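You operate a simulated robot arm through the tools that you are given. There is no shell and no other tool. Be economical: measure what you need, move in short steps, check, and stop when the job is done.

Carry out the task below with a simulated two-armed robot. There is one attempt and no reset: what you move stays moved.

Task
Shake out the small rug, dust the chest lid and stand the beige cushion there.
Fine: shake it over the floor by the bench, hang it back on the bench rail; the yellow pad dusts and goes on the bench. Set down upright: what you pick out. What is to be rubbed or washed off counts as gone when no trace of it is left.
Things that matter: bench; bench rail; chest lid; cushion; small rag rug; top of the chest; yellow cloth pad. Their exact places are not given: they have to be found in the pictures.

Only the result counts: the job must be done as asked and must still hold three seconds after the hand-in. Knocking over, shifting, dropping, spilling or breaking anything else fails it. Lids that push on must go on centred and level and be pressed home; caps that screw on are set level and turned clockwise until they are tight.

Robot
Two 7-joint arms with two-finger parallel grippers on one trunk, on a base that drives. Base frame: it is fixed to the floor where the robot stands at the start and does not move with it; the origin is under the middle of the robot, x ahead of it, y to its left, z up. Units: mm, degrees, N and s.
The left shoulder is at the start at [50, 187, 1024], the right one opposite. With the tool pointing down near the work surface each hand reaches from about 100 to 560 mm from the robot's upright axis, wherever it stands, measured 20 degrees to its own side. Places, roughly: bench [700, -300, 400]; bench rail [400, 0, 900]; chest lid [400, 700, 500]; top of the chest [400, 700, 500]. Payload 3.43 kg a hand.
The TCP of each hand is the grasp point between the finger pads, 30 mm short of the fingertips. In the tool frame z runs along the fingers and y along their closing line. The gripper opens to 94 mm. The fingers are 28 mm wide and 10 mm thick; the gripper's body (50 by 96 mm) begins 55 mm behind the TCP.
Orientation is that of the tool frame in the base frame, as [roll, pitch, yaw] about the fixed x, y, z axes, in that order (R = Rz(yaw) Ry(pitch) Rx(roll)). With the fingers straight down and closing along the base's y, the tool's x points along the base's -x, its y along +y and its z along -z.

Tools
- The arms move only by the tool jog_arm. It takes "left_steps", "right_steps" or both (then of equal length, played together; a hand with none holds still); each is text: rows parted by semicolons, each of 7 numbers parted by spaces: the opening, from 0 (shut) to 1 (fully open), then the shift along the tool's x, y, z in mm, then the turn, a rotation vector about the tool's x, y, z in degrees. In form: jaw tx ty tz ax ay az; .... A call has 1 to 20 rows; each row is the pose to reach, as a shift and turn from the pose commanded when the call began, along the tool's axes at that moment. Rows are played at 5 a second. More than 50 mm and 8.6 degrees between two rows, or a gripper value outside its range, and nothing of the call is played. Where a pose cannot be reached the arm comes as near as it can. A force on the tool above 40 N (or 10 N above the force at the start of the call, whichever is more), or a blocked arm, ends the call early, and 0.2 s more pass. The fingers move at their own pace (about 153 mm/s each) and stop on an object; they squeeze with about 25 N. The grip force told is the motor's: it shows also when the fingers shut on nothing. Time passes only in rows, and 0.2 s behind the last, so rows that repeat a pose let the fingers close. The reply holds the time, the measured pose of the TCP, the force on the tool along the base axes, the opening and the grip force, in the units named above and with some noise, with the torque about the TCP (base axes, N m) and any sound that the robot's microphone picked up.
- Cameras (640 x 400 px; columns grow to the right, rows downward): "scene" is now at [117, 53.4, 1188.7]; the picture's right is [0.48, -0.88, 0.00], its down [-0.54, -0.30, -0.79] and it looks along [0.69, 0.38, -0.62] (base axes); focal length 214 px, centre (320, 200). "left" rides on the left gripper at [76, -14, -102] in its tool frame; the picture's right is [0.18, 0.98, 0.00], its down [-0.75, 0.14, -0.64] and it looks along [-0.63, 0.12, 0.77] (tool axes); focal length 243 px, centre (320, 200). "right" rides on the right gripper at [76, 14, -103] in its tool frame; the picture's right is [-0.18, 0.98, 0.00], its down [-0.75, -0.14, -0.64] and it looks along [-0.63, -0.12, 0.77] (tool axes); focal length 243 px, centre (320, 200).
- camera(camera): a new picture of that camera. No time passes.
- move_column(by): slides the trunk up (or, below 0, down) by that many mm; the arms and the scene camera ride with it, the base frame stays. It gives what a move gives, with no picture.
- roll_base(legs): drives the robot by 1 to 6 legs, each [ahead, left, turn to the left] in mm, mm and degrees, along the robot's own axes; the way and the turn of a leg run together, so that a leg with both is an arc; at most 1500 mm and 180 degrees a leg. The arms and the cameras ride along, it lands a little off, and it stops where it bumps. It gives what a move gives.
- aim_head(pan, tilt): turns the head with the scene camera to pan (to the left, within 80 degrees either way) and tilt (down, from -29 to 69), counted from straight ahead of the robot. It gives what a move gives.
- measure_at(camera, pixels): for up to 12 pixels [column, row] of the newest picture of that camera ("zoom" is the newest enlarged one), the place [x, y, z] in the base frame of the surface seen there, good to about 3 mm, but the place of the scene camera against the robot may be out by one fixed shift of up to 25 mm in any direction. No time passes.
- inspect(camera, box): a new picture of the part [left, top, right, bottom] of that camera's present view, enlarged. No time passes.
- close_job(): hands the job in; it is judged then, once.

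Keep the steps short. Do not move on a guess: measure, check each grasp and each placing, and mend mistakes. In all there are 80 turns and 70 pictures (those below and enlarged ones count). Leave the grippers open and the arms clear of the work at the hand-in unless told otherwise, and finish with a single line.

The tools are called as name(argument=value, ...) on one line, values as JSON. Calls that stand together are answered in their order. jog_arm: Moves the arms, as the interface text tells. Its arguments: {"type":"object","properties":{"left_steps":{"type":"string"},"right_steps":{"type":"string"}},"required":[]} The other tools are called the same way: move_column (by) slides the trunk up or down; roll_base (legs) drives the base; aim_head (pan, tilt) turns the head that bears the scene camera; camera (camera) takes a picture; measure_at (camera, pixels) gives the place of the surface under pixels of a picture; inspect (camera, box) takes an enlarged picture of a part of a camera's view; close_job () hands the job in.

At the start:

```text
t: 0.0
left_ee_pos: [323.1, 335.2, 1223.8]
left_ee_rot: [179.9, 0.0, -180.0]
left_wrist_force: [-0.6, 0.3, -0.1]
left_ft_torque: [0.01, 0.0, 0.05]
left_finger_gap: 94.0
left_gripper_force: 0.1
right_ee_pos: [336.5, 54.4, 1196.8]
right_ee_rot: [179.9, 0.0, -179.9]
right_wrist_force: [1.4, 1.0, -0.2]
right_ft_torque: [-0.01, -0.01, 0.01]
right_finger_gap: 93.8
right_gripper_force: 0.0
trunk travel left (down, up): [-240.0, 192.0]
robot x, y, heading: [2.9, 1.3, 0.2]
head pan, tilt: [28.6, 38.2]
```

scene: 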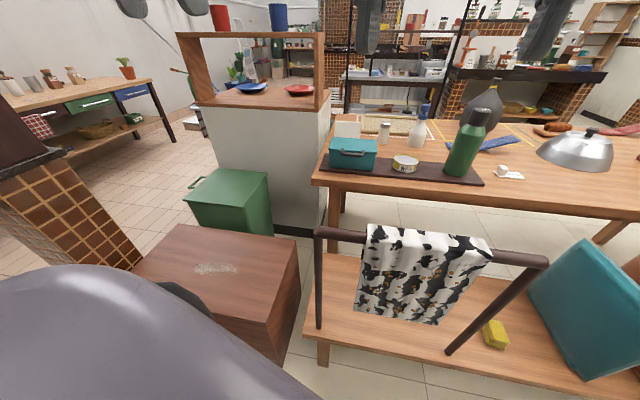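
right: 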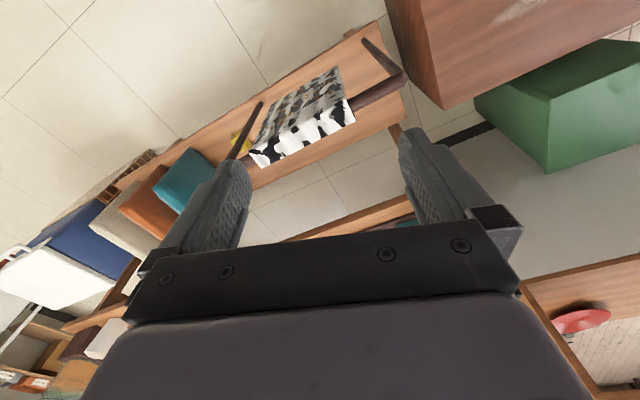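
left: 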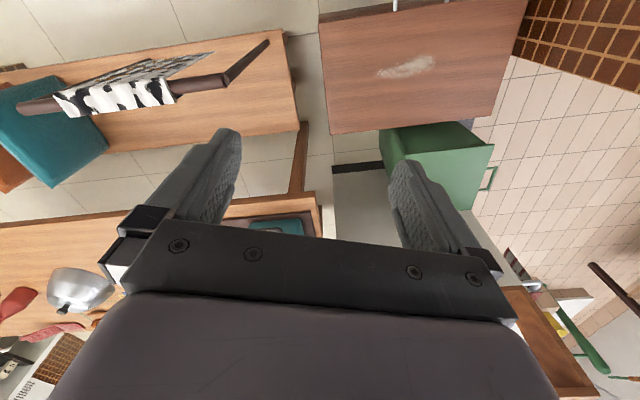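

The rug hangs on the rail (about 425,250), the dust is on the chest at (215,268), and the yellow pad is on the bench at (495,335). I'll measure these first.

measure_at(camera="scene", pixels=[[322, 232], [540, 262], [375, 228], [480, 240], [360, 308], [435, 322], [495, 335], [215, 268], [180, 228], [298, 240], [318, 325], [450, 352]])

aim_head(pan=-35, tilt=42)

camera(camera="scene")

```text
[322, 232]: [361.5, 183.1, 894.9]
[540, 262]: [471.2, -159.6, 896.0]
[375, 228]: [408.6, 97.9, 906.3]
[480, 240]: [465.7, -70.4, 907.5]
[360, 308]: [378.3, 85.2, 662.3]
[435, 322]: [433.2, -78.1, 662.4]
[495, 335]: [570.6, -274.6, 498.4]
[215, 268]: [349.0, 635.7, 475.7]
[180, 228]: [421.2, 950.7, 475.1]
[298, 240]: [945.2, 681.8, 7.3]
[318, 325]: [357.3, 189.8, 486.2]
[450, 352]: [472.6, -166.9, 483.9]
```

```text
t: 1.3
left_ee_pos: [322.2, 335.0, 1222.1]
left_ee_rot: [180.0, 0.0, -180.0]
left_wrist_force: [0.2, 0.1, -0.1]
left_ft_torque: [0.0, 0.03, -0.02]
left_finger_gap: 94.1
left_gripper_force: 0.1
right_ee_pos: [336.7, 56.2, 1196.9]
right_ee_rot: [179.9, 0.0, 180.0]
right_wrist_force: [-0.4, 0.2, -0.4]
right_ft_torque: [-0.01, 0.02, 0.0]
right_finger_gap: 94.1
right_gripper_force: 0.0
trunk travel left (down, up): [-240.0, 192.0]
robot x, y, heading: [-1.2, 1.0, -0.3]
head pan, tilt: [-35.0, 42.0]
```

```text
66 pictures are left
```

scene: 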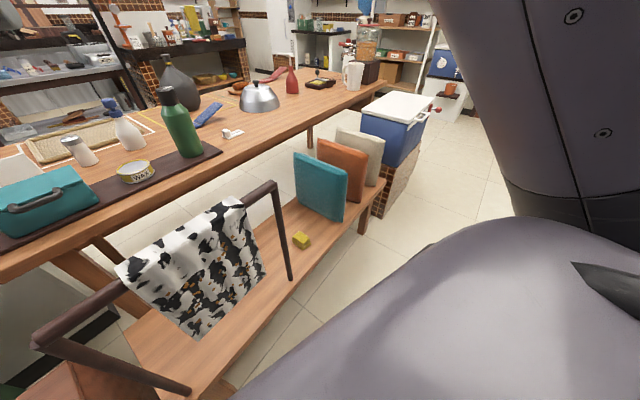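

The bench holds three cushions: teal, orange, and beige at (360,155). I'll measure those, the rail, the rug and the pad.

inspect(camera="scene", box=[260, 100, 420, 260])

measure_at(camera="scene", pixels=[[338, 127], [383, 138], [362, 150], [375, 184], [340, 150], [320, 190], [335, 218], [301, 240], [384, 186], [240, 200], [130, 262], [273, 184]])

```text
2.50 times, centred on (340, 180) of scene
```

zoom: 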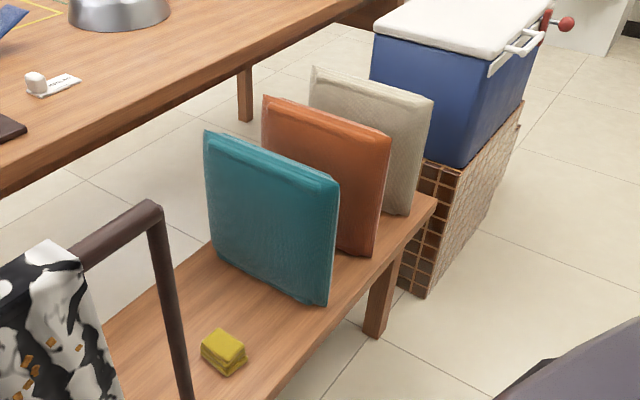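

```text
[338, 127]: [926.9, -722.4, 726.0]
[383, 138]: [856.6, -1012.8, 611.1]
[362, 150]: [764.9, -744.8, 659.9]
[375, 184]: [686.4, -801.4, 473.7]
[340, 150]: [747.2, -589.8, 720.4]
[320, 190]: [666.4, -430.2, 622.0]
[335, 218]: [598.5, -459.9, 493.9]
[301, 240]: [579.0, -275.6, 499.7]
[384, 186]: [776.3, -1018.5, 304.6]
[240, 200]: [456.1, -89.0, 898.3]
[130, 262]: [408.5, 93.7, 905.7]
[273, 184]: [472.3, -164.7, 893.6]
```

inspect(camera="scene", box=[20, 160, 310, 350])

inspect(camera="right", box=[190, 30, 430, 190])

```text
2.11 times, centred on (165, 255) of scene
```

zoom: 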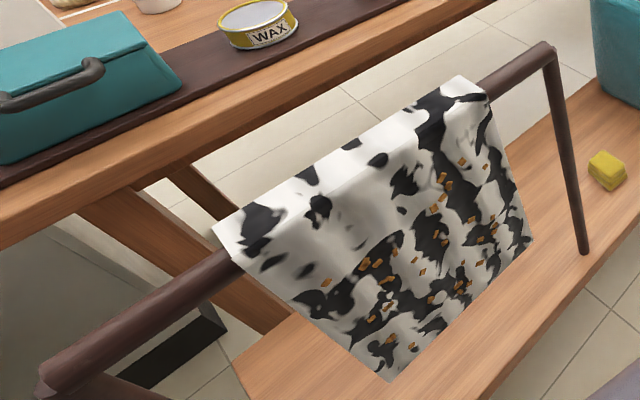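

```text
2.50 times, centred on (310, 110) of right
```

zoom: 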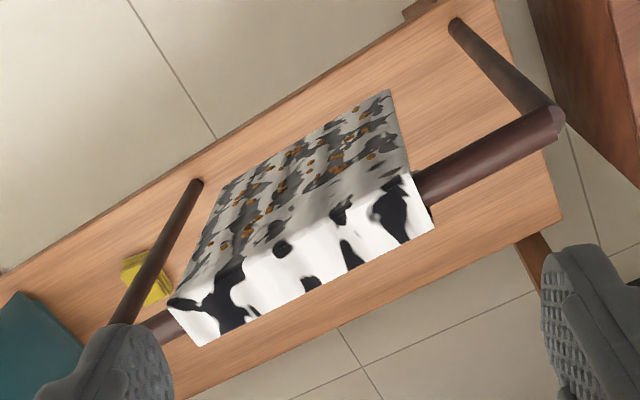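

The rug is draped over the rail, with a long crumb-covered face towards the robot. I'll measure it with the hand camera, which has no fixed offset, using points in the enlarged picture.

measure_at(camera="zoom", pixels=[[556, 122], [490, 160], [425, 188], [405, 180], [430, 226], [170, 306], [205, 342], [388, 95], [300, 260], [325, 270], [345, 200], [480, 190]])

measure_at(camera="right", pixels=[[400, 85], [375, 92], [300, 130], [305, 138], [250, 152], [240, 140], [290, 175]])

```text
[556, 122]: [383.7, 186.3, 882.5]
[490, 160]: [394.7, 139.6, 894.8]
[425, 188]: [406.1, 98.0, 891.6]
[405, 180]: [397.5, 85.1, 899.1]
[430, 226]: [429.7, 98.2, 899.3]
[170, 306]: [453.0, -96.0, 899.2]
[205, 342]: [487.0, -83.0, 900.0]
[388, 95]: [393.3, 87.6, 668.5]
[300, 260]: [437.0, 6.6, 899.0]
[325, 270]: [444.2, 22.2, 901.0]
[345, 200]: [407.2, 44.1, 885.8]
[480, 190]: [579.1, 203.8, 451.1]
```

```text
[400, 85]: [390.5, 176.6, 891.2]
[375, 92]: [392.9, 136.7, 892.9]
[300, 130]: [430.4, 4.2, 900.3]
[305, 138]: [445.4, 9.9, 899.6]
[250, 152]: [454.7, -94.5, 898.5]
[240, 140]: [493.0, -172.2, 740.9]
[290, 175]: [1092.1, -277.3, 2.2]
```

The rug is a box-like drape with a flat top about 36 mm wide at z≈900, centred at about (442, 1), running at −73°. I'll bring the right hand above the centre and turn it so the fingers close across the rail.

jog_arm(right_steps="1 -12 -6 20 0 0 8.1; 1 -24 -12 40 0 0 16.2; 1 -36 -18 60 0 0 24.3; 1 -48 -24 80 0 0 32.4; 1 -60 -30 100 0 0 40.5; 1 -72 -37 120 0 0 48.6; 1 -84 -43 140 0 0 56.7; 1 -96 -50 160 0 0 64.8; 1 -105 -55 187 0 0 72.9; 1 -105 -55 187 0 0 72.9")

camera(camera="right")

camera(camera="scene")

```text
t: 3.5
left_ee_pos: [322.2, 334.4, 1223.3]
left_ee_rot: [-180.0, 0.0, -179.9]
left_wrist_force: [-0.1, -0.3, 0.4]
left_ft_torque: [-0.02, 0.02, 0.02]
left_finger_gap: 94.1
left_gripper_force: 0.1
right_ee_pos: [440.7, 0.4, 1008.6]
right_ee_rot: [180.0, -0.2, 107.0]
right_wrist_force: [0.5, 0.2, -0.2]
right_ft_torque: [0.01, 0.0, 0.01]
right_finger_gap: 94.2
right_gripper_force: 0.0
trunk travel left (down, up): [-240.0, 192.0]
robot x, y, heading: [-0.6, 0.3, -0.4]
head pan, tilt: [-35.0, 42.0]
```

```text
62 pictures are left
```

right: 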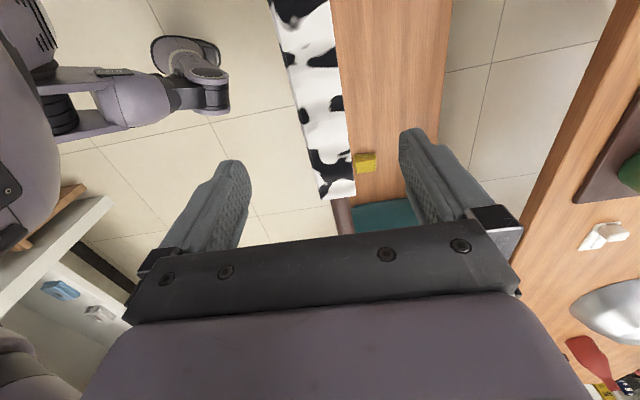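

```text
61 pictures are left
```

scene: 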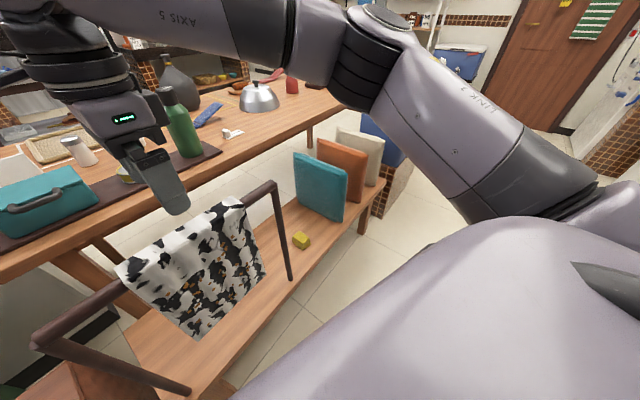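

The rug sits between the fingers. I'll go down 126 mm and close.

jog_arm(right_steps="1 0 0 40 0 0 0; 1 0 0 80 0 0 0; 1 0 0 110 0 0 0; 1 0 0 126 0 0 0; 1 0 0 126 0 0 0; 0 0 0 126 0 0 0; 0 0 0 126 0 0 0; 0 0 0 126 0 0 0")

camera(camera="scene")

```text
t: 5.3
left_ee_pos: [321.5, 334.3, 1221.4]
left_ee_rot: [180.0, 0.0, -179.9]
left_wrist_force: [0.7, -0.4, 0.5]
left_ft_torque: [-0.02, 0.03, -0.01]
left_finger_gap: 94.2
left_gripper_force: 0.1
right_ee_pos: [441.0, 1.2, 883.6]
right_ee_rot: [179.9, -0.1, 107.1]
right_wrist_force: [-0.3, -0.1, -0.8]
right_ft_torque: [0.06, 0.01, 0.07]
right_finger_gap: 46.2
right_gripper_force: 25.1
trunk travel left (down, up): [-240.0, 192.0]
robot x, y, heading: [-3.4, 2.0, 0.1]
head pan, tilt: [-35.0, 42.0]
```

```text
60 pictures are left
```

scene: 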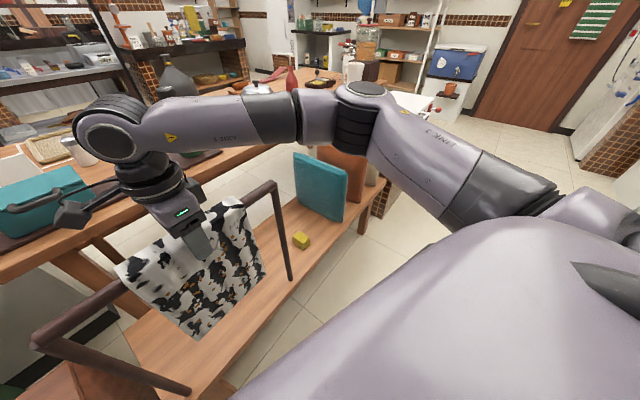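

Gap is 46 mm with 25 N of grip force. I'll lift straight up 60 mm and check that the rug follows.

jog_arm(right_steps="0 0 0 -20 0 0 0; 0 0 0 -40 0 0 0; 0 0 0 -60 0 0 0; 0 0 0 -60 0 0 0")

camera(camera="scene")

```text
t: 6.3
left_ee_pos: [322.5, 335.1, 1222.3]
left_ee_rot: [179.9, 0.0, 180.0]
left_wrist_force: [-0.8, 0.1, -0.2]
left_ft_torque: [0.01, 0.01, -0.02]
left_finger_gap: 94.2
left_gripper_force: 0.1
right_ee_pos: [442.0, 1.2, 944.4]
right_ee_rot: [179.9, 0.1, 107.1]
right_wrist_force: [0.0, -1.0, -2.6]
right_ft_torque: [0.01, -0.03, 0.0]
right_finger_gap: 46.6
right_gripper_force: 25.3
trunk travel left (down, up): [-240.0, 192.0]
robot x, y, heading: [0.4, 1.5, -0.1]
head pan, tilt: [-35.0, 42.0]
```

```text
59 pictures are left
```

scene: 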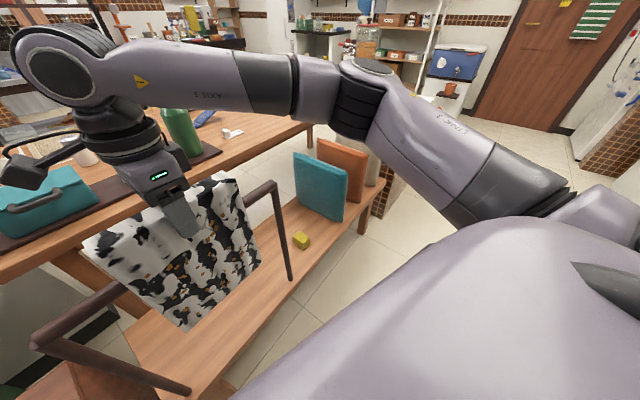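

The rug comes along as one piece. I'll keep lifting gently until its bottom clears the rail.

jog_arm(right_steps="0 0 0 -20 0 0 0; 0 0 0 -40 0 0 0; 0 0 0 -60 0 0 0; 0 0 0 -80 0 0 0; 0 0 0 -100 0 0 0; 0 0 0 -120 0 0 0; 0 0 0 -140 0 0 0; 0 0 0 -160 0 0 0; 0 0 0 -180 0 0 0; 0 0 0 -200 0 0 0; 0 0 0 -215 0 0 0; 0 0 0 -215 0 0 0")

camera(camera="scene")

```text
t: 8.9
left_ee_pos: [321.9, 336.4, 1221.9]
left_ee_rot: [-179.9, -0.1, -180.0]
left_wrist_force: [-0.1, -0.1, -0.8]
left_ft_torque: [0.01, 0.03, -0.01]
left_finger_gap: 94.1
left_gripper_force: 0.1
right_ee_pos: [441.2, 2.0, 1157.2]
right_ee_rot: [180.0, -0.2, 107.0]
right_wrist_force: [0.0, 0.3, -2.4]
right_ft_torque: [-0.01, 0.01, -0.01]
right_finger_gap: 46.5
right_gripper_force: 25.4
trunk travel left (down, up): [-240.0, 192.0]
robot x, y, heading: [0.2, -0.3, 0.1]
head pan, tilt: [-35.0, 42.0]
```

```text
58 pictures are left
```

scene: 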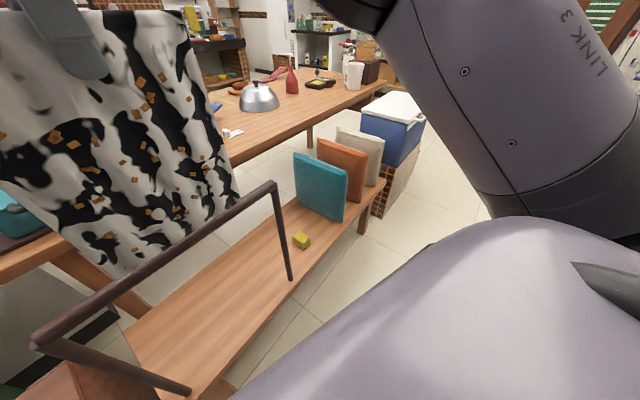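

The rug is clear of the rail. Before backing off I'll look to both sides and behind with the head.

aim_head(pan=80, tilt=40)

camera(camera="scene")

measure_at(camera="scene", pixels=[[100, 200], [200, 200], [300, 200], [400, 200], [480, 220], [560, 260], [200, 120], [100, 120]])

aim_head(pan=-80, tilt=40)

camera(camera="scene")

```text
t: 10.9
left_ee_pos: [322.4, 336.0, 1222.6]
left_ee_rot: [-180.0, 0.1, 180.0]
left_wrist_force: [-0.8, 0.5, -0.3]
left_ft_torque: [-0.01, 0.0, -0.02]
left_finger_gap: 93.9
left_gripper_force: 0.1
right_ee_pos: [441.8, 1.4, 1156.7]
right_ee_rot: [-180.0, -0.2, 107.1]
right_wrist_force: [-0.3, -0.8, -2.9]
right_ft_torque: [0.03, 0.0, -0.01]
right_finger_gap: 46.3
right_gripper_force: 24.8
trunk travel left (down, up): [-240.0, 192.0]
robot x, y, heading: [0.6, -1.2, -0.1]
head pan, tilt: [80.0, 40.0]
```

```text
57 pictures are left
```

scene: 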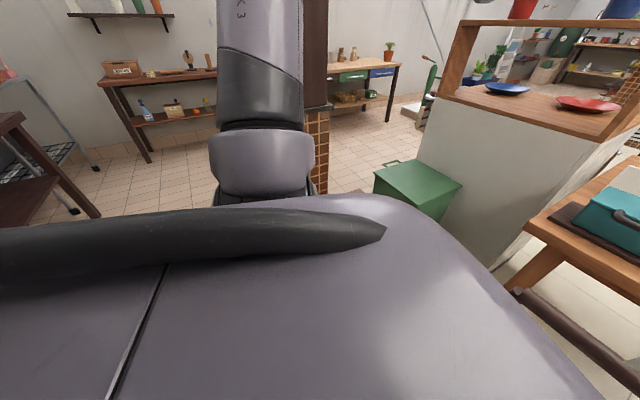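

```text
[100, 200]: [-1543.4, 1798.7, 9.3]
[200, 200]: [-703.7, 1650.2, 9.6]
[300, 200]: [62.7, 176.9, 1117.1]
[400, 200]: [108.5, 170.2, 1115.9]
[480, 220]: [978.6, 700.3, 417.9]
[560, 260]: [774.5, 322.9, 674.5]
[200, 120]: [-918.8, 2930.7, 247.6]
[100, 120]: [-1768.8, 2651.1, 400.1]
```

```text
t: 13.3
left_ee_pos: [322.5, 335.0, 1223.7]
left_ee_rot: [180.0, 0.0, -179.9]
left_wrist_force: [0.6, 0.6, -0.1]
left_ft_torque: [0.01, 0.01, -0.04]
left_finger_gap: 93.8
left_gripper_force: 0.0
right_ee_pos: [441.5, 1.6, 1156.8]
right_ee_rot: [-180.0, -0.1, 107.0]
right_wrist_force: [-0.5, -0.2, -3.6]
right_ft_torque: [0.04, 0.05, 0.0]
right_finger_gap: 46.5
right_gripper_force: 24.9
trunk travel left (down, up): [-240.0, 192.0]
robot x, y, heading: [-1.1, 2.1, 0.2]
head pan, tilt: [-80.0, 40.0]
```

```text
56 pictures are left
```

scene: 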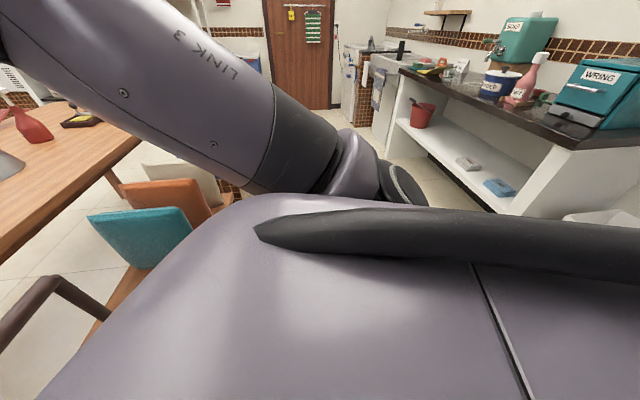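

measure_at(camera="scene", pixels=[[500, 95], [575, 145], [510, 210], [600, 215], [600, 200], [430, 120]])

```text
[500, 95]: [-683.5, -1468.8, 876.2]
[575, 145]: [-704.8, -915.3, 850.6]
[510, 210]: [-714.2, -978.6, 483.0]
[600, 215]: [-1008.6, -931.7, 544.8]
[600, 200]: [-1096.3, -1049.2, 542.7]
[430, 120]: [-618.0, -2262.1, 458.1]
```

The floor straight behind looks free; the nearest counter is at x≈−700, y<−900. I'll back up 330 mm so the rug hangs over open floor by the bench.

roll_base(legs=[[-330, 0, 0]])

aim_head(pan=0, tilt=55)

camera(camera="scene")

```text
t: 15.5
left_ee_pos: [-4.0, 334.2, 1222.9]
left_ee_rot: [179.9, 0.0, -180.0]
left_wrist_force: [0.3, -0.3, 0.0]
left_ft_torque: [0.02, -0.01, 0.01]
left_finger_gap: 94.1
left_gripper_force: 0.0
right_ee_pos: [115.5, 2.0, 1156.7]
right_ee_rot: [180.0, -0.1, 107.1]
right_wrist_force: [0.7, -0.4, -2.5]
right_ft_torque: [-0.03, 0.02, -0.01]
right_finger_gap: 46.2
right_gripper_force: 24.5
trunk travel left (down, up): [-240.0, 192.0]
robot x, y, heading: [-327.5, 0.8, -0.2]
head pan, tilt: [-80.0, 40.0]
```

```text
t: 17.0
left_ee_pos: [-3.2, 335.6, 1222.3]
left_ee_rot: [179.9, 0.0, 180.0]
left_wrist_force: [-0.6, -0.3, 0.1]
left_ft_torque: [-0.04, 0.0, 0.01]
left_finger_gap: 94.1
left_gripper_force: 0.0
right_ee_pos: [116.0, 1.8, 1155.9]
right_ee_rot: [-180.0, -0.2, 107.1]
right_wrist_force: [0.6, -1.0, -2.7]
right_ft_torque: [0.01, 0.03, 0.01]
right_finger_gap: 46.2
right_gripper_force: 24.8
trunk travel left (down, up): [-240.0, 192.0]
robot x, y, heading: [-324.8, -0.7, 0.3]
head pan, tilt: [0.0, 55.0]
```

```text
55 pictures are left
```

scene: 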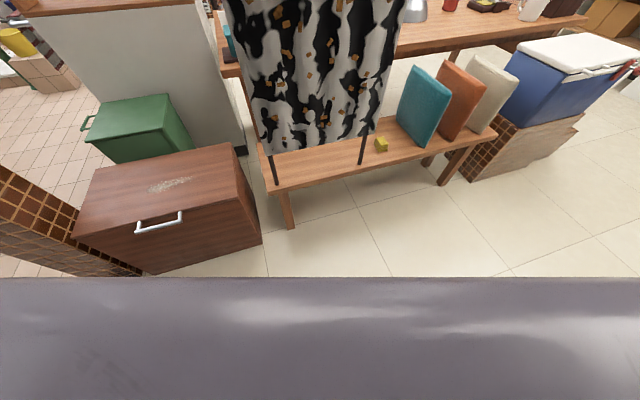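

The rug is over open floor. I'll measure the chest and bench edges, lower the rug, then shake it.

measure_at(camera="scene", pixels=[[100, 170], [228, 145], [258, 230], [75, 232], [170, 185], [290, 225], [380, 145], [490, 130], [270, 190], [150, 188], [188, 178], [160, 225]])

jog_arm(right_steps="0 0 0 40 0 0 0; 0 0 0 80 0 0 0; 0 0 0 120 0 0 0; 0 0 0 160 0 0 0; 0 0 0 200 0 0 0; 0 0 0 240 0 0 0; 0 0 0 240 0 0 0; 0 0 0 190 0 0 0; 0 0 0 240 0 0 0; 0 0 0 190 0 0 0; 0 0 0 240 0 0 0; 0 0 0 190 0 0 0; 0 0 0 240 0 0 0; 0 0 0 190 0 0 0; 0 0 0 240 0 0 0; 0 0 0 240 0 0 0")

camera(camera="scene")

```text
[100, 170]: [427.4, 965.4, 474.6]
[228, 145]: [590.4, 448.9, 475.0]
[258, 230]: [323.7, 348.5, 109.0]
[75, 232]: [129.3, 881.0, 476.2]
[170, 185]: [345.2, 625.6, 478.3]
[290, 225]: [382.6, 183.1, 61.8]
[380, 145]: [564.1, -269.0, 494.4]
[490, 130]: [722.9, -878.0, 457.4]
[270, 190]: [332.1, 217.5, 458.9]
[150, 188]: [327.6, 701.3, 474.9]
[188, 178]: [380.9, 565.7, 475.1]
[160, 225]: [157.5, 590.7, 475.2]
```

```text
t: 20.4
left_ee_pos: [-3.6, 334.4, 1221.9]
left_ee_rot: [-180.0, 0.0, -180.0]
left_wrist_force: [-0.5, 0.8, -0.3]
left_ft_torque: [0.02, 0.0, -0.01]
left_finger_gap: 93.9
left_gripper_force: 0.1
right_ee_pos: [113.8, 2.5, 918.8]
right_ee_rot: [179.9, -0.1, 107.1]
right_wrist_force: [-0.3, 0.1, -3.4]
right_ft_torque: [-0.02, 0.02, 0.03]
right_finger_gap: 46.3
right_gripper_force: 25.4
trunk travel left (down, up): [-240.0, 192.0]
robot x, y, heading: [-325.8, 0.7, 0.1]
head pan, tilt: [0.0, 55.0]
```

```text
54 pictures are left
```

scene: 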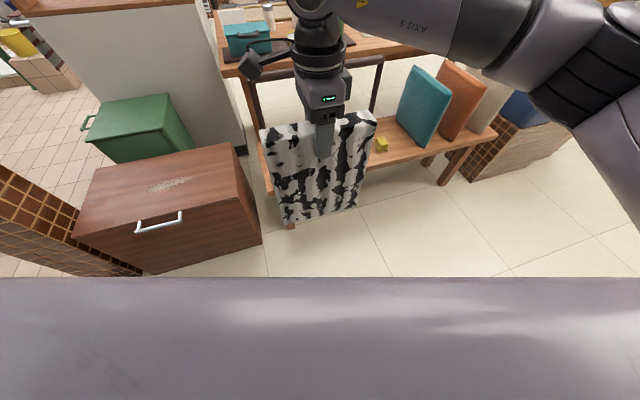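

The crumbs seem to be gone. I'll give it one more set of shakes and look closely.

jog_arm(right_steps="0 0 0 -45 0 0 0; 0 0 0 0 0 0 0; 0 0 0 -45 0 0 0; 0 0 0 0 0 0 0; 0 0 0 -45 0 0 0; 0 0 0 0 0 0 0; 0 0 0 -45 0 0 0; 0 0 0 0 0 0 0; 0 0 0 -45 0 0 0; 0 0 0 0 0 0 0; 0 0 0 0 0 0 0")

inspect(camera="scene", box=[240, 90, 400, 240])

```text
t: 22.8
left_ee_pos: [-2.7, 335.2, 1222.3]
left_ee_rot: [180.0, 0.0, -180.0]
left_wrist_force: [-0.5, 0.8, -0.2]
left_ft_torque: [0.03, 0.01, 0.03]
left_finger_gap: 93.8
left_gripper_force: 0.1
right_ee_pos: [114.8, 1.3, 915.8]
right_ee_rot: [180.0, -0.1, 107.1]
right_wrist_force: [0.2, -0.3, -3.0]
right_ft_torque: [0.02, -0.02, 0.01]
right_finger_gap: 46.4
right_gripper_force: 24.8
trunk travel left (down, up): [-240.0, 192.0]
robot x, y, heading: [-323.9, -0.9, -0.2]
head pan, tilt: [0.0, 55.0]
```

```text
2.67 times, centred on (320, 165) of scene
```

zoom: 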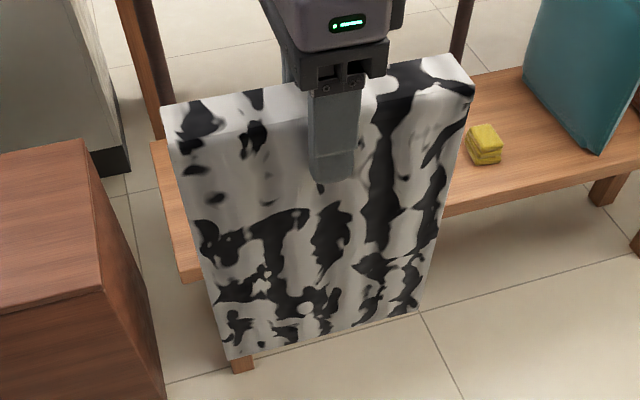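

The rug is clean. I'll raise it and drive back so the hand is over the rail at (441, 1).

jog_arm(right_steps="0 0 0 -40 0 0 0; 0 0 0 -80 0 0 0; 0 0 0 -120 0 0 0; 0 0 0 -160 0 0 0; 0 0 0 -200 0 0 0; 0 0 0 -242 0 0 0; 0 0 0 -242 0 0 0")

roll_base(legs=[[326, 0, 0]])

camera(camera="right")

camera(camera="left")

```text
t: 24.4
left_ee_pos: [-4.7, 335.4, 1221.4]
left_ee_rot: [180.0, 0.0, -179.9]
left_wrist_force: [-0.5, 0.6, -0.4]
left_ft_torque: [-0.04, -0.02, -0.02]
left_finger_gap: 94.2
left_gripper_force: 0.0
right_ee_pos: [114.8, 1.6, 1160.1]
right_ee_rot: [-179.9, -0.1, 107.1]
right_wrist_force: [-0.2, -0.3, -3.2]
right_ft_torque: [0.01, 0.0, 0.02]
right_finger_gap: 46.3
right_gripper_force: 24.5
trunk travel left (down, up): [-240.0, 192.0]
robot x, y, heading: [-326.7, 2.1, 0.0]
head pan, tilt: [0.0, 55.0]
```

```text
t: 26.6
left_ee_pos: [323.4, 334.7, 1223.4]
left_ee_rot: [179.8, 0.0, -180.0]
left_wrist_force: [0.1, 0.3, -0.2]
left_ft_torque: [0.02, 0.02, -0.03]
left_finger_gap: 93.9
left_gripper_force: 0.1
right_ee_pos: [441.1, 1.3, 1159.1]
right_ee_rot: [-180.0, -0.1, 107.1]
right_wrist_force: [0.2, 0.2, -3.0]
right_ft_torque: [0.03, 0.02, 0.01]
right_finger_gap: 46.3
right_gripper_force: 24.6
trunk travel left (down, up): [-240.0, 192.0]
robot x, y, heading: [-0.6, 2.5, -0.2]
head pan, tilt: [0.0, 55.0]
```

```text
52 pictures are left
```

right: 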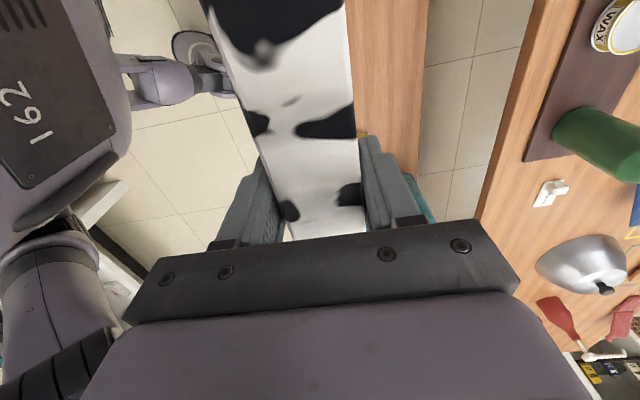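

```text
51 pictures are left
```

left: 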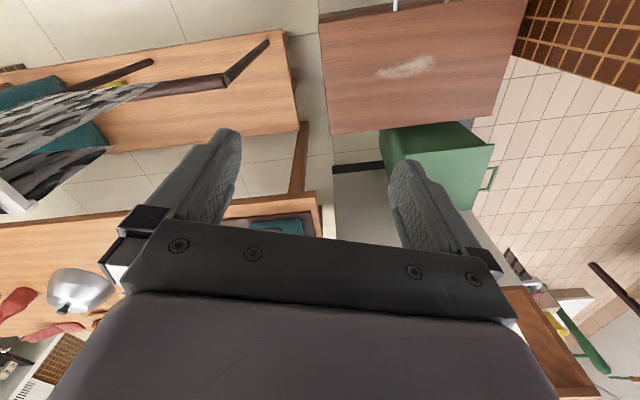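

The hand is exactly back where it was. I'll lower the rug onto the rail to z≈884.

jog_arm(right_steps="0 0 0 30 0 0 0; 0 0 0 60 0 0 0; 0 0 0 90 0 0 0; 0 0 0 120 0 0 0; 0 0 0 150 0 0 0; 0 0 0 180 0 0 0; 0 0 0 210 0 0 0; 0 0 0 240 0 0 0; 0 0 0 255 0 0 0; 0 0 0 265 0 0 0; 0 0 0 272 0 0 0; 0 0 0 272 0 0 0")

aim_head(pan=-20, tilt=45)

camera(camera="scene")

```text
t: 29.2
left_ee_pos: [321.6, 334.8, 1222.0]
left_ee_rot: [-180.0, 0.0, 180.0]
left_wrist_force: [0.8, -1.0, 0.3]
left_ft_torque: [-0.02, 0.01, -0.03]
left_finger_gap: 93.9
left_gripper_force: 0.0
right_ee_pos: [442.0, 1.7, 886.4]
right_ee_rot: [179.8, -0.3, 107.0]
right_wrist_force: [5.2, -0.1, 9.8]
right_ft_torque: [0.77, 0.17, 0.29]
right_finger_gap: 46.2
right_gripper_force: 25.2
trunk travel left (down, up): [-240.0, 192.0]
robot x, y, heading: [2.2, 0.6, -0.0]
head pan, tilt: [0.0, 55.0]
```

```text
t: 30.0
left_ee_pos: [323.1, 335.0, 1222.3]
left_ee_rot: [-180.0, 0.0, 180.0]
left_wrist_force: [-0.3, -0.1, 1.0]
left_ft_torque: [-0.01, 0.01, -0.03]
left_finger_gap: 93.9
left_gripper_force: 0.0
right_ee_pos: [441.0, 1.3, 885.8]
right_ee_rot: [179.8, -0.1, 107.0]
right_wrist_force: [7.4, 2.3, 8.7]
right_ft_torque: [0.77, 0.22, -0.14]
right_finger_gap: 46.1
right_gripper_force: 25.2
trunk travel left (down, up): [-240.0, 192.0]
robot x, y, heading: [-0.5, 1.7, 0.2]
head pan, tilt: [-20.0, 45.0]
```

```text
50 pictures are left
```

scene: 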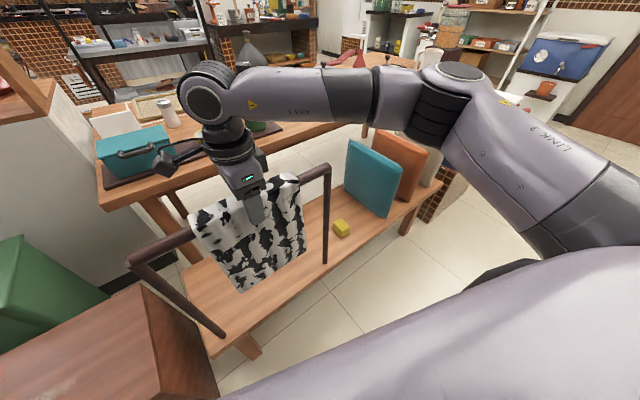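

The rug is seated, with about 10 N of contact force. I'll open slowly and retreat upward.

jog_arm(right_steps="0 0 0 -2 0 0 0; 0.7 0 0 -2 0 0 0; 1 0 0 -2 0 0 0; 1 0 0 -2 0 0 0; 1 0 0 -30 0 0 0; 1 0 0 -70 0 0 0; 1 0 0 -110 0 0 0; 1 0 0 -150 0 0 0; 1 0 0 -190 0 0 0; 1 0 0 -190 0 0 0")

camera(camera="scene")

inspect(camera="left", box=[0, 20, 320, 220])

measure_at(camera="scene", pixels=[[341, 228], [334, 224], [348, 227], [342, 222], [340, 234], [385, 150], [413, 140]])

```text
t: 32.2
left_ee_pos: [322.4, 334.7, 1222.9]
left_ee_rot: [-180.0, 0.1, -180.0]
left_wrist_force: [-0.3, 0.5, -0.3]
left_ft_torque: [0.0, 0.01, 0.0]
left_finger_gap: 93.9
left_gripper_force: 0.1
right_ee_pos: [439.5, 1.0, 1076.1]
right_ee_rot: [179.9, 0.0, 107.1]
right_wrist_force: [-0.9, -0.7, 0.1]
right_ft_torque: [-0.01, 0.03, -0.01]
right_finger_gap: 93.8
right_gripper_force: 0.1
trunk travel left (down, up): [-240.0, 192.0]
robot x, y, heading: [-0.4, 0.1, -0.1]
head pan, tilt: [-20.0, 45.0]
```

```text
49 pictures are left
```

scene: 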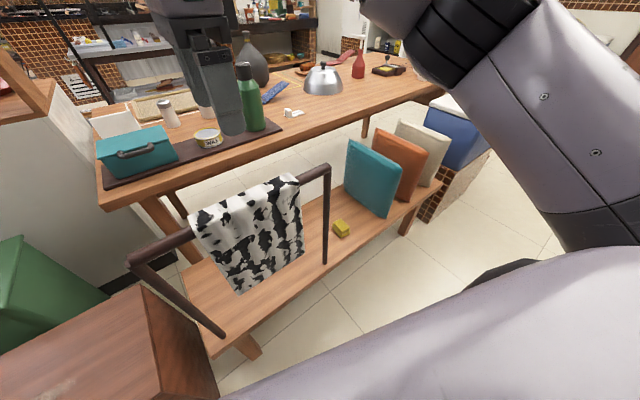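

```text
2.00 times, centred on (160, 120) of left
```

zoom: 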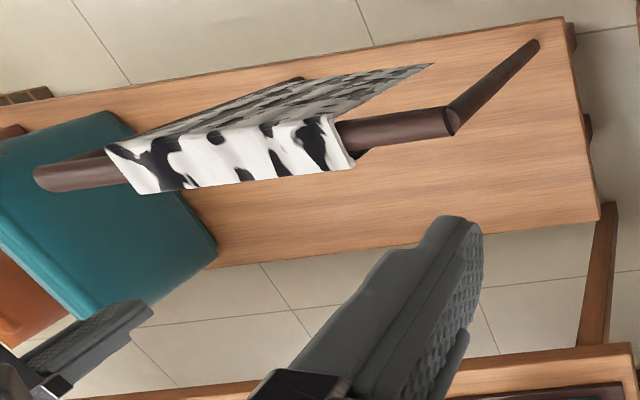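

```text
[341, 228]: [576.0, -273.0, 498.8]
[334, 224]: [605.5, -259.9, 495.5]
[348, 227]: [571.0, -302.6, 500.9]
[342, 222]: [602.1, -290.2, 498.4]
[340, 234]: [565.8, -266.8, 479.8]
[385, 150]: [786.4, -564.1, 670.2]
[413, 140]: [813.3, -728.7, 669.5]
```

The rug is back on the rail and hanging free. Next is the pad, at about (590, −280, top 497). I'll pull the left hand back a little, then drive to face the bench near the pad.

jog_arm(left_steps="1 40 0 0 0 0 0; 1 80 0 0 0 0 0; 1 120 0 0 0 0 0; 1 120 0 0 0 0 0")

roll_base(legs=[[0, -254, 0], [85, 0, 17]])

aim_head(pan=-15, tilt=50)

camera(camera="scene")

camera(camera="right")

```text
t: 33.2
left_ee_pos: [206.8, 333.3, 1211.9]
left_ee_rot: [-179.9, 0.2, 180.0]
left_wrist_force: [-0.9, -0.4, -1.0]
left_ft_torque: [0.03, -0.02, 0.01]
left_finger_gap: 94.1
left_gripper_force: 0.1
left hand out of reach, approached as far as the arm can: row 3, 4
right_ee_pos: [439.2, 0.7, 1075.8]
right_ee_rot: [179.9, -0.1, 107.1]
right_wrist_force: [0.0, -0.1, -0.1]
right_ft_torque: [0.0, -0.01, -0.02]
right_finger_gap: 94.0
right_gripper_force: 0.0
trunk travel left (down, up): [-240.0, 192.0]
robot x, y, heading: [-3.7, 3.9, 0.1]
head pan, tilt: [-20.0, 45.0]
```

```text
t: 37.0
left_ee_pos: [182.6, 138.6, 1211.6]
left_ee_rot: [-179.9, 0.2, -162.8]
left_wrist_force: [-0.8, 0.1, 0.7]
left_ft_torque: [0.01, 0.01, -0.01]
left_finger_gap: 94.0
left_gripper_force: 0.0
right_ee_pos: [504.4, -110.0, 1076.7]
right_ee_rot: [-180.0, -0.2, 124.1]
right_wrist_force: [-0.1, -0.7, 0.2]
right_ft_torque: [-0.01, -0.01, 0.01]
right_finger_gap: 94.3
right_gripper_force: 0.1
trunk travel left (down, up): [-240.0, 192.0]
robot x, y, heading: [81.0, -237.8, 17.0]
head pan, tilt: [-20.0, 45.0]
```

```text
t: 37.7
left_ee_pos: [182.7, 138.1, 1211.5]
left_ee_rot: [-179.9, 0.2, -162.8]
left_wrist_force: [-0.7, 0.5, 0.3]
left_ft_torque: [0.01, -0.01, -0.01]
left_finger_gap: 94.2
left_gripper_force: 0.1
right_ee_pos: [504.0, -110.6, 1075.8]
right_ee_rot: [-180.0, -0.1, 124.2]
right_wrist_force: [0.1, 0.4, -0.2]
right_ft_torque: [0.0, -0.01, 0.01]
right_finger_gap: 94.0
right_gripper_force: 0.1
trunk travel left (down, up): [-240.0, 192.0]
robot x, y, heading: [79.1, -240.8, 17.1]
head pan, tilt: [-15.0, 50.0]
```

```text
47 pictures are left
```

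scene: 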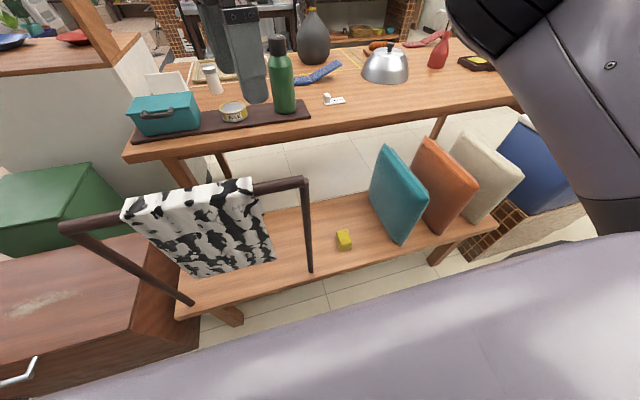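

```text
46 pictures are left
```

right: 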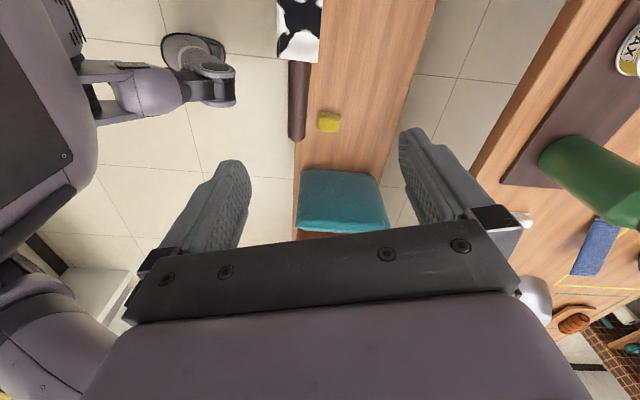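

inspect(camera="right", box=[270, 90, 400, 240])

measure_at(camera="right", pixels=[[320, 114], [340, 114], [339, 131], [319, 131], [329, 121], [302, 150], [302, 172], [372, 175], [298, 228], [388, 225], [375, 140], [297, 138]])

```text
2.67 times, centred on (335, 165) of right
```

zoom: 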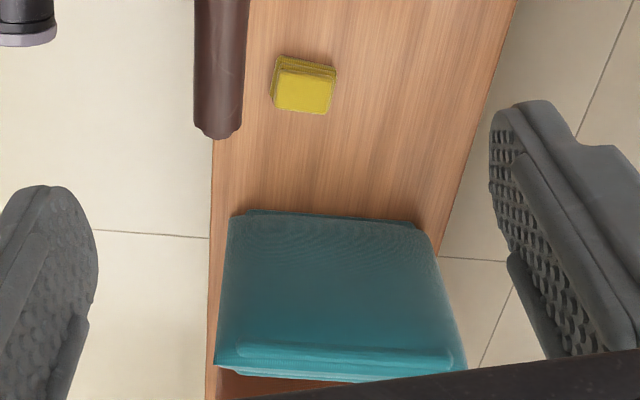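

```text
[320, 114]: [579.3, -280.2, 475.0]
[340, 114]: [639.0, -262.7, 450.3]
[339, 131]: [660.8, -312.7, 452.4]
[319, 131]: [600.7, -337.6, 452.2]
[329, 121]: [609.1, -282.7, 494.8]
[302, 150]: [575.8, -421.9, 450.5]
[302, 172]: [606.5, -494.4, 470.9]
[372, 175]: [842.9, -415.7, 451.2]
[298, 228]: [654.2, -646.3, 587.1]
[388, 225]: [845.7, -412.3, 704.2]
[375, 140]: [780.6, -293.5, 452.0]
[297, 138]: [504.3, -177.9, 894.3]
```

measure_at(camera="zoom", pixels=[[283, 72], [331, 78], [325, 110], [278, 105], [303, 92], [280, 60], [333, 68], [272, 92], [240, 60], [225, 130], [340, 230], [235, 230]])

```text
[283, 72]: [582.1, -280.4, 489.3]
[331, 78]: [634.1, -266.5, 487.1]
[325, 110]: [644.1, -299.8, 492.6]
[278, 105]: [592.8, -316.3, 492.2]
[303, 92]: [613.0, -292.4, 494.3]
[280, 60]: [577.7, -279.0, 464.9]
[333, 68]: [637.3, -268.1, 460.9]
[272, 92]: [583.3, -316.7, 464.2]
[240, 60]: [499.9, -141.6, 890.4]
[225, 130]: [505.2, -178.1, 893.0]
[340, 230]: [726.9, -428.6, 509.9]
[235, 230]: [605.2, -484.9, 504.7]
```

The pad is at about (612, −291), 58×40 mm, z 451–493, aligned with the bench. I'll move the right hand above it and turn it to close across the 40 mm side, staying high while I pass the rail.

jog_arm(right_steps="1 -21 -1 0 0 0 -7.3; 1 -42 -2 0 0 0 -14.6; 1 -63 -3 0 0 0 -21.9; 1 -84 -5 0 0 0 -29.2; 1 -105 -6 0 0 0 -36.5; 1 -126 -7 0 0 0 -43.8; 1 -147 -8 0 0 0 -51.1; 1 -168 -10 0 0 0 -58.4; 1 -189 -11 0 0 0 -65.7; 1 -210 -12 0 0 0 -73; 1 -210 -12 40 0 0 -73; 1 -210 -12 80 0 0 -73; 1 -210 -12 120 0 0 -73; 1 -210 -12 160 0 0 -73; 1 -210 -12 160 0 0 -73")

camera(camera="scene")

```text
t: 40.9
left_ee_pos: [182.0, 138.6, 1211.0]
left_ee_rot: [-179.9, 0.2, -162.9]
left_wrist_force: [0.3, 0.6, 0.0]
left_ft_torque: [-0.01, 0.03, 0.02]
left_finger_gap: 94.1
left_gripper_force: 0.0
right_ee_pos: [612.5, -291.3, 914.5]
right_ee_rot: [179.9, 0.1, -162.9]
right_wrist_force: [-0.3, 0.2, 1.0]
right_ft_torque: [0.01, 0.03, -0.01]
right_finger_gap: 94.0
right_gripper_force: 0.0
trunk travel left (down, up): [-240.0, 192.0]
robot x, y, heading: [84.8, -240.4, 17.2]
head pan, tilt: [-15.0, 50.0]
```

```text
44 pictures are left
```

scene: 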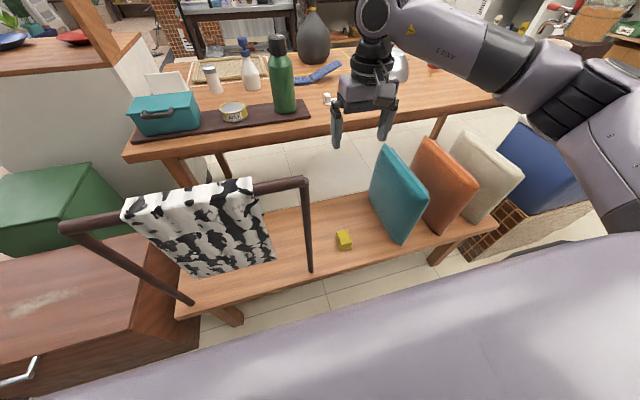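

measure_at(camera="scene", pixels=[[300, 140], [440, 112], [320, 125], [405, 170], [385, 150], [430, 190], [450, 160], [490, 170], [448, 138], [520, 175], [470, 222], [408, 240]])

move_column(by=-200)

camera(camera="right")

```text
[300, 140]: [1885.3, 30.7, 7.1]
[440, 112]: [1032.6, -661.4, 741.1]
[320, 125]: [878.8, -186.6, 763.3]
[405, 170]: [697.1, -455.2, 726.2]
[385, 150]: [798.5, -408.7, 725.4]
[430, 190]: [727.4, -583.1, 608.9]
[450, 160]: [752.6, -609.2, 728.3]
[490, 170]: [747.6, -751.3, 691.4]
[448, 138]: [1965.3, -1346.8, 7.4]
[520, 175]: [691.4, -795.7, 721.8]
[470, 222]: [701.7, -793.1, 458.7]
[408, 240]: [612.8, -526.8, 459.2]
```

```text
t: 43.1
left_ee_pos: [181.7, 138.6, 1011.0]
left_ee_rot: [-179.9, 0.1, -163.0]
left_wrist_force: [1.1, -0.5, -0.9]
left_ft_torque: [0.03, 0.0, -0.01]
left_finger_gap: 94.1
left_gripper_force: 0.1
right_ee_pos: [612.3, -290.2, 715.6]
right_ee_rot: [179.9, 0.0, -162.9]
right_wrist_force: [-1.2, -0.6, -0.1]
right_ft_torque: [0.0, 0.0, -0.05]
right_finger_gap: 94.0
right_gripper_force: 0.1
trunk travel left (down, up): [-40.0, 392.0]
robot x, y, heading: [85.5, -241.2, 17.0]
head pan, tilt: [-15.0, 50.0]
```

```text
43 pictures are left
```

right: 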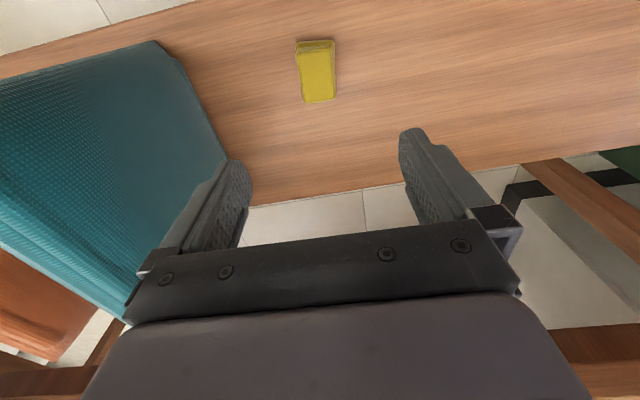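

measure_at(camera="right", pixels=[[298, 54], [333, 50], [335, 98], [306, 102], [318, 75], [314, 43]])

```text
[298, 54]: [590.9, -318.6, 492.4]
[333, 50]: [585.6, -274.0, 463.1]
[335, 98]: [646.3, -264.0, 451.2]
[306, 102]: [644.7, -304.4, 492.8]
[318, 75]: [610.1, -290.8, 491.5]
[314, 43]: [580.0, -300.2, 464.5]
```

Pad centre confirmed at (612, −291). I'll go down 221 mm to TCP z≈495 and close.

jog_arm(right_steps="1 0 0 40 0 0 0; 1 0 0 80 0 0 0; 1 0 0 120 0 0 0; 1 0 0 160 0 0 0; 1 0 0 195 0 0 0; 1 0 0 221 0 0 0; 1 0 0 221 0 0 0; 0 0 0 221 0 0 0; 0 0 0 221 0 0 0; 0 0 0 221 0 0 0; 0 0 0 180 0 0 0; 0 0 0 141 0 0 0; 0 0 0 141 0 0 0")

camera(camera="right")

camera(camera="scene")

```text
t: 45.9
left_ee_pos: [183.5, 139.6, 1012.0]
left_ee_rot: [-179.9, 0.2, -162.9]
left_wrist_force: [1.0, -0.1, -0.9]
left_ft_torque: [0.01, 0.02, 0.01]
left_finger_gap: 93.8
left_gripper_force: 0.0
right_ee_pos: [611.7, -291.2, 574.8]
right_ee_rot: [180.0, -0.1, -163.0]
right_wrist_force: [0.4, -0.6, -0.1]
right_ft_torque: [0.01, 0.0, -0.01]
right_finger_gap: 50.5
right_gripper_force: 24.7
trunk travel left (down, up): [-40.0, 392.0]
robot x, y, heading: [85.5, -239.6, 17.1]
head pan, tilt: [-15.0, 50.0]
```

```text
42 pictures are left
```

right: 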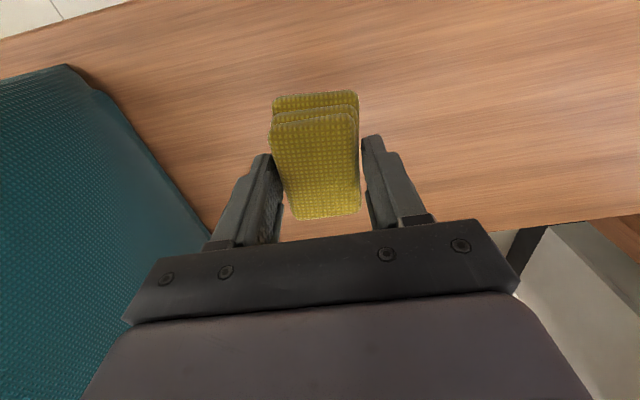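

```text
41 pictures are left
```

scene: 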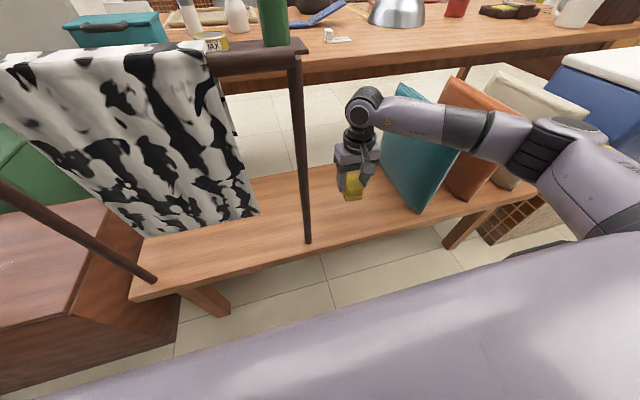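

The pad is gripped with its bottom 44 mm below the TCP. I'll raise the hand a bit and pull it straight back over open floor, then look left for a way to the chest.

jog_arm(right_steps="0 0 0 -40 0 0 0; 0 30 0 -80 0 0 0; 0 70 0 -100 0 0 0; 0 110 0 -100 0 0 0; 0 150 0 -100 0 0 0; 0 190 0 -100 0 0 0; 0 225 0 -100 0 0 0; 0 225 0 -100 0 0 0")

aim_head(pan=55, tilt=50)

camera(camera="scene")

measure_at(camera="scene", pixels=[[100, 150], [150, 150], [200, 150], [200, 100], [250, 150], [300, 150], [300, 200], [350, 150], [400, 150], [400, 200], [450, 200], [500, 200]])

```text
t: 47.7
left_ee_pos: [182.9, 139.1, 1011.8]
left_ee_rot: [179.9, 0.3, -162.9]
left_wrist_force: [0.2, -0.4, -0.5]
left_ft_torque: [-0.02, 0.02, -0.04]
left_finger_gap: 94.1
left_gripper_force: 0.1
right_ee_pos: [397.0, -357.6, 675.9]
right_ee_rot: [-180.0, 0.0, -162.9]
right_wrist_force: [0.3, -1.1, -1.2]
right_ft_torque: [-0.02, -0.01, -0.01]
right_finger_gap: 50.2
right_gripper_force: 25.1
trunk travel left (down, up): [-40.0, 392.0]
robot x, y, heading: [81.2, -239.6, 17.2]
head pan, tilt: [-15.0, 50.0]
```

```text
t: 49.1
left_ee_pos: [182.3, 138.7, 1011.9]
left_ee_rot: [180.0, 0.3, -162.9]
left_wrist_force: [0.2, 0.3, 0.1]
left_ft_torque: [0.02, 0.02, -0.02]
left_finger_gap: 94.1
left_gripper_force: 0.1
right_ee_pos: [397.6, -357.4, 674.6]
right_ee_rot: [179.9, 0.1, -162.9]
right_wrist_force: [0.4, 0.6, -1.0]
right_ft_torque: [-0.01, 0.0, 0.01]
right_finger_gap: 49.6
right_gripper_force: 25.3
trunk travel left (down, up): [-40.0, 392.0]
robot x, y, heading: [83.0, -240.7, 16.9]
head pan, tilt: [55.0, 50.0]
```

```text
40 pictures are left
```

scene: 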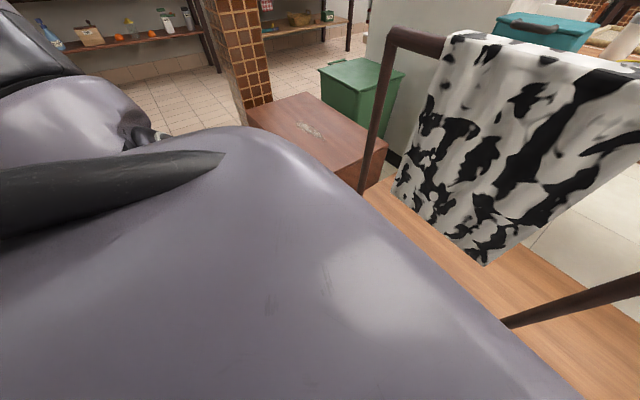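

```text
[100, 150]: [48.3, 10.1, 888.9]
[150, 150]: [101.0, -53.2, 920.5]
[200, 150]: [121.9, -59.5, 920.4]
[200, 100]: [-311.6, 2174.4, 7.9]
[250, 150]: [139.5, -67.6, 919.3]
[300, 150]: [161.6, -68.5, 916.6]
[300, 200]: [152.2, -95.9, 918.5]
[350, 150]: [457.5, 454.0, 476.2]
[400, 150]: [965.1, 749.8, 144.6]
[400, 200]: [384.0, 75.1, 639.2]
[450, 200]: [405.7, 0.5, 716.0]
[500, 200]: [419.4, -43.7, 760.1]
```

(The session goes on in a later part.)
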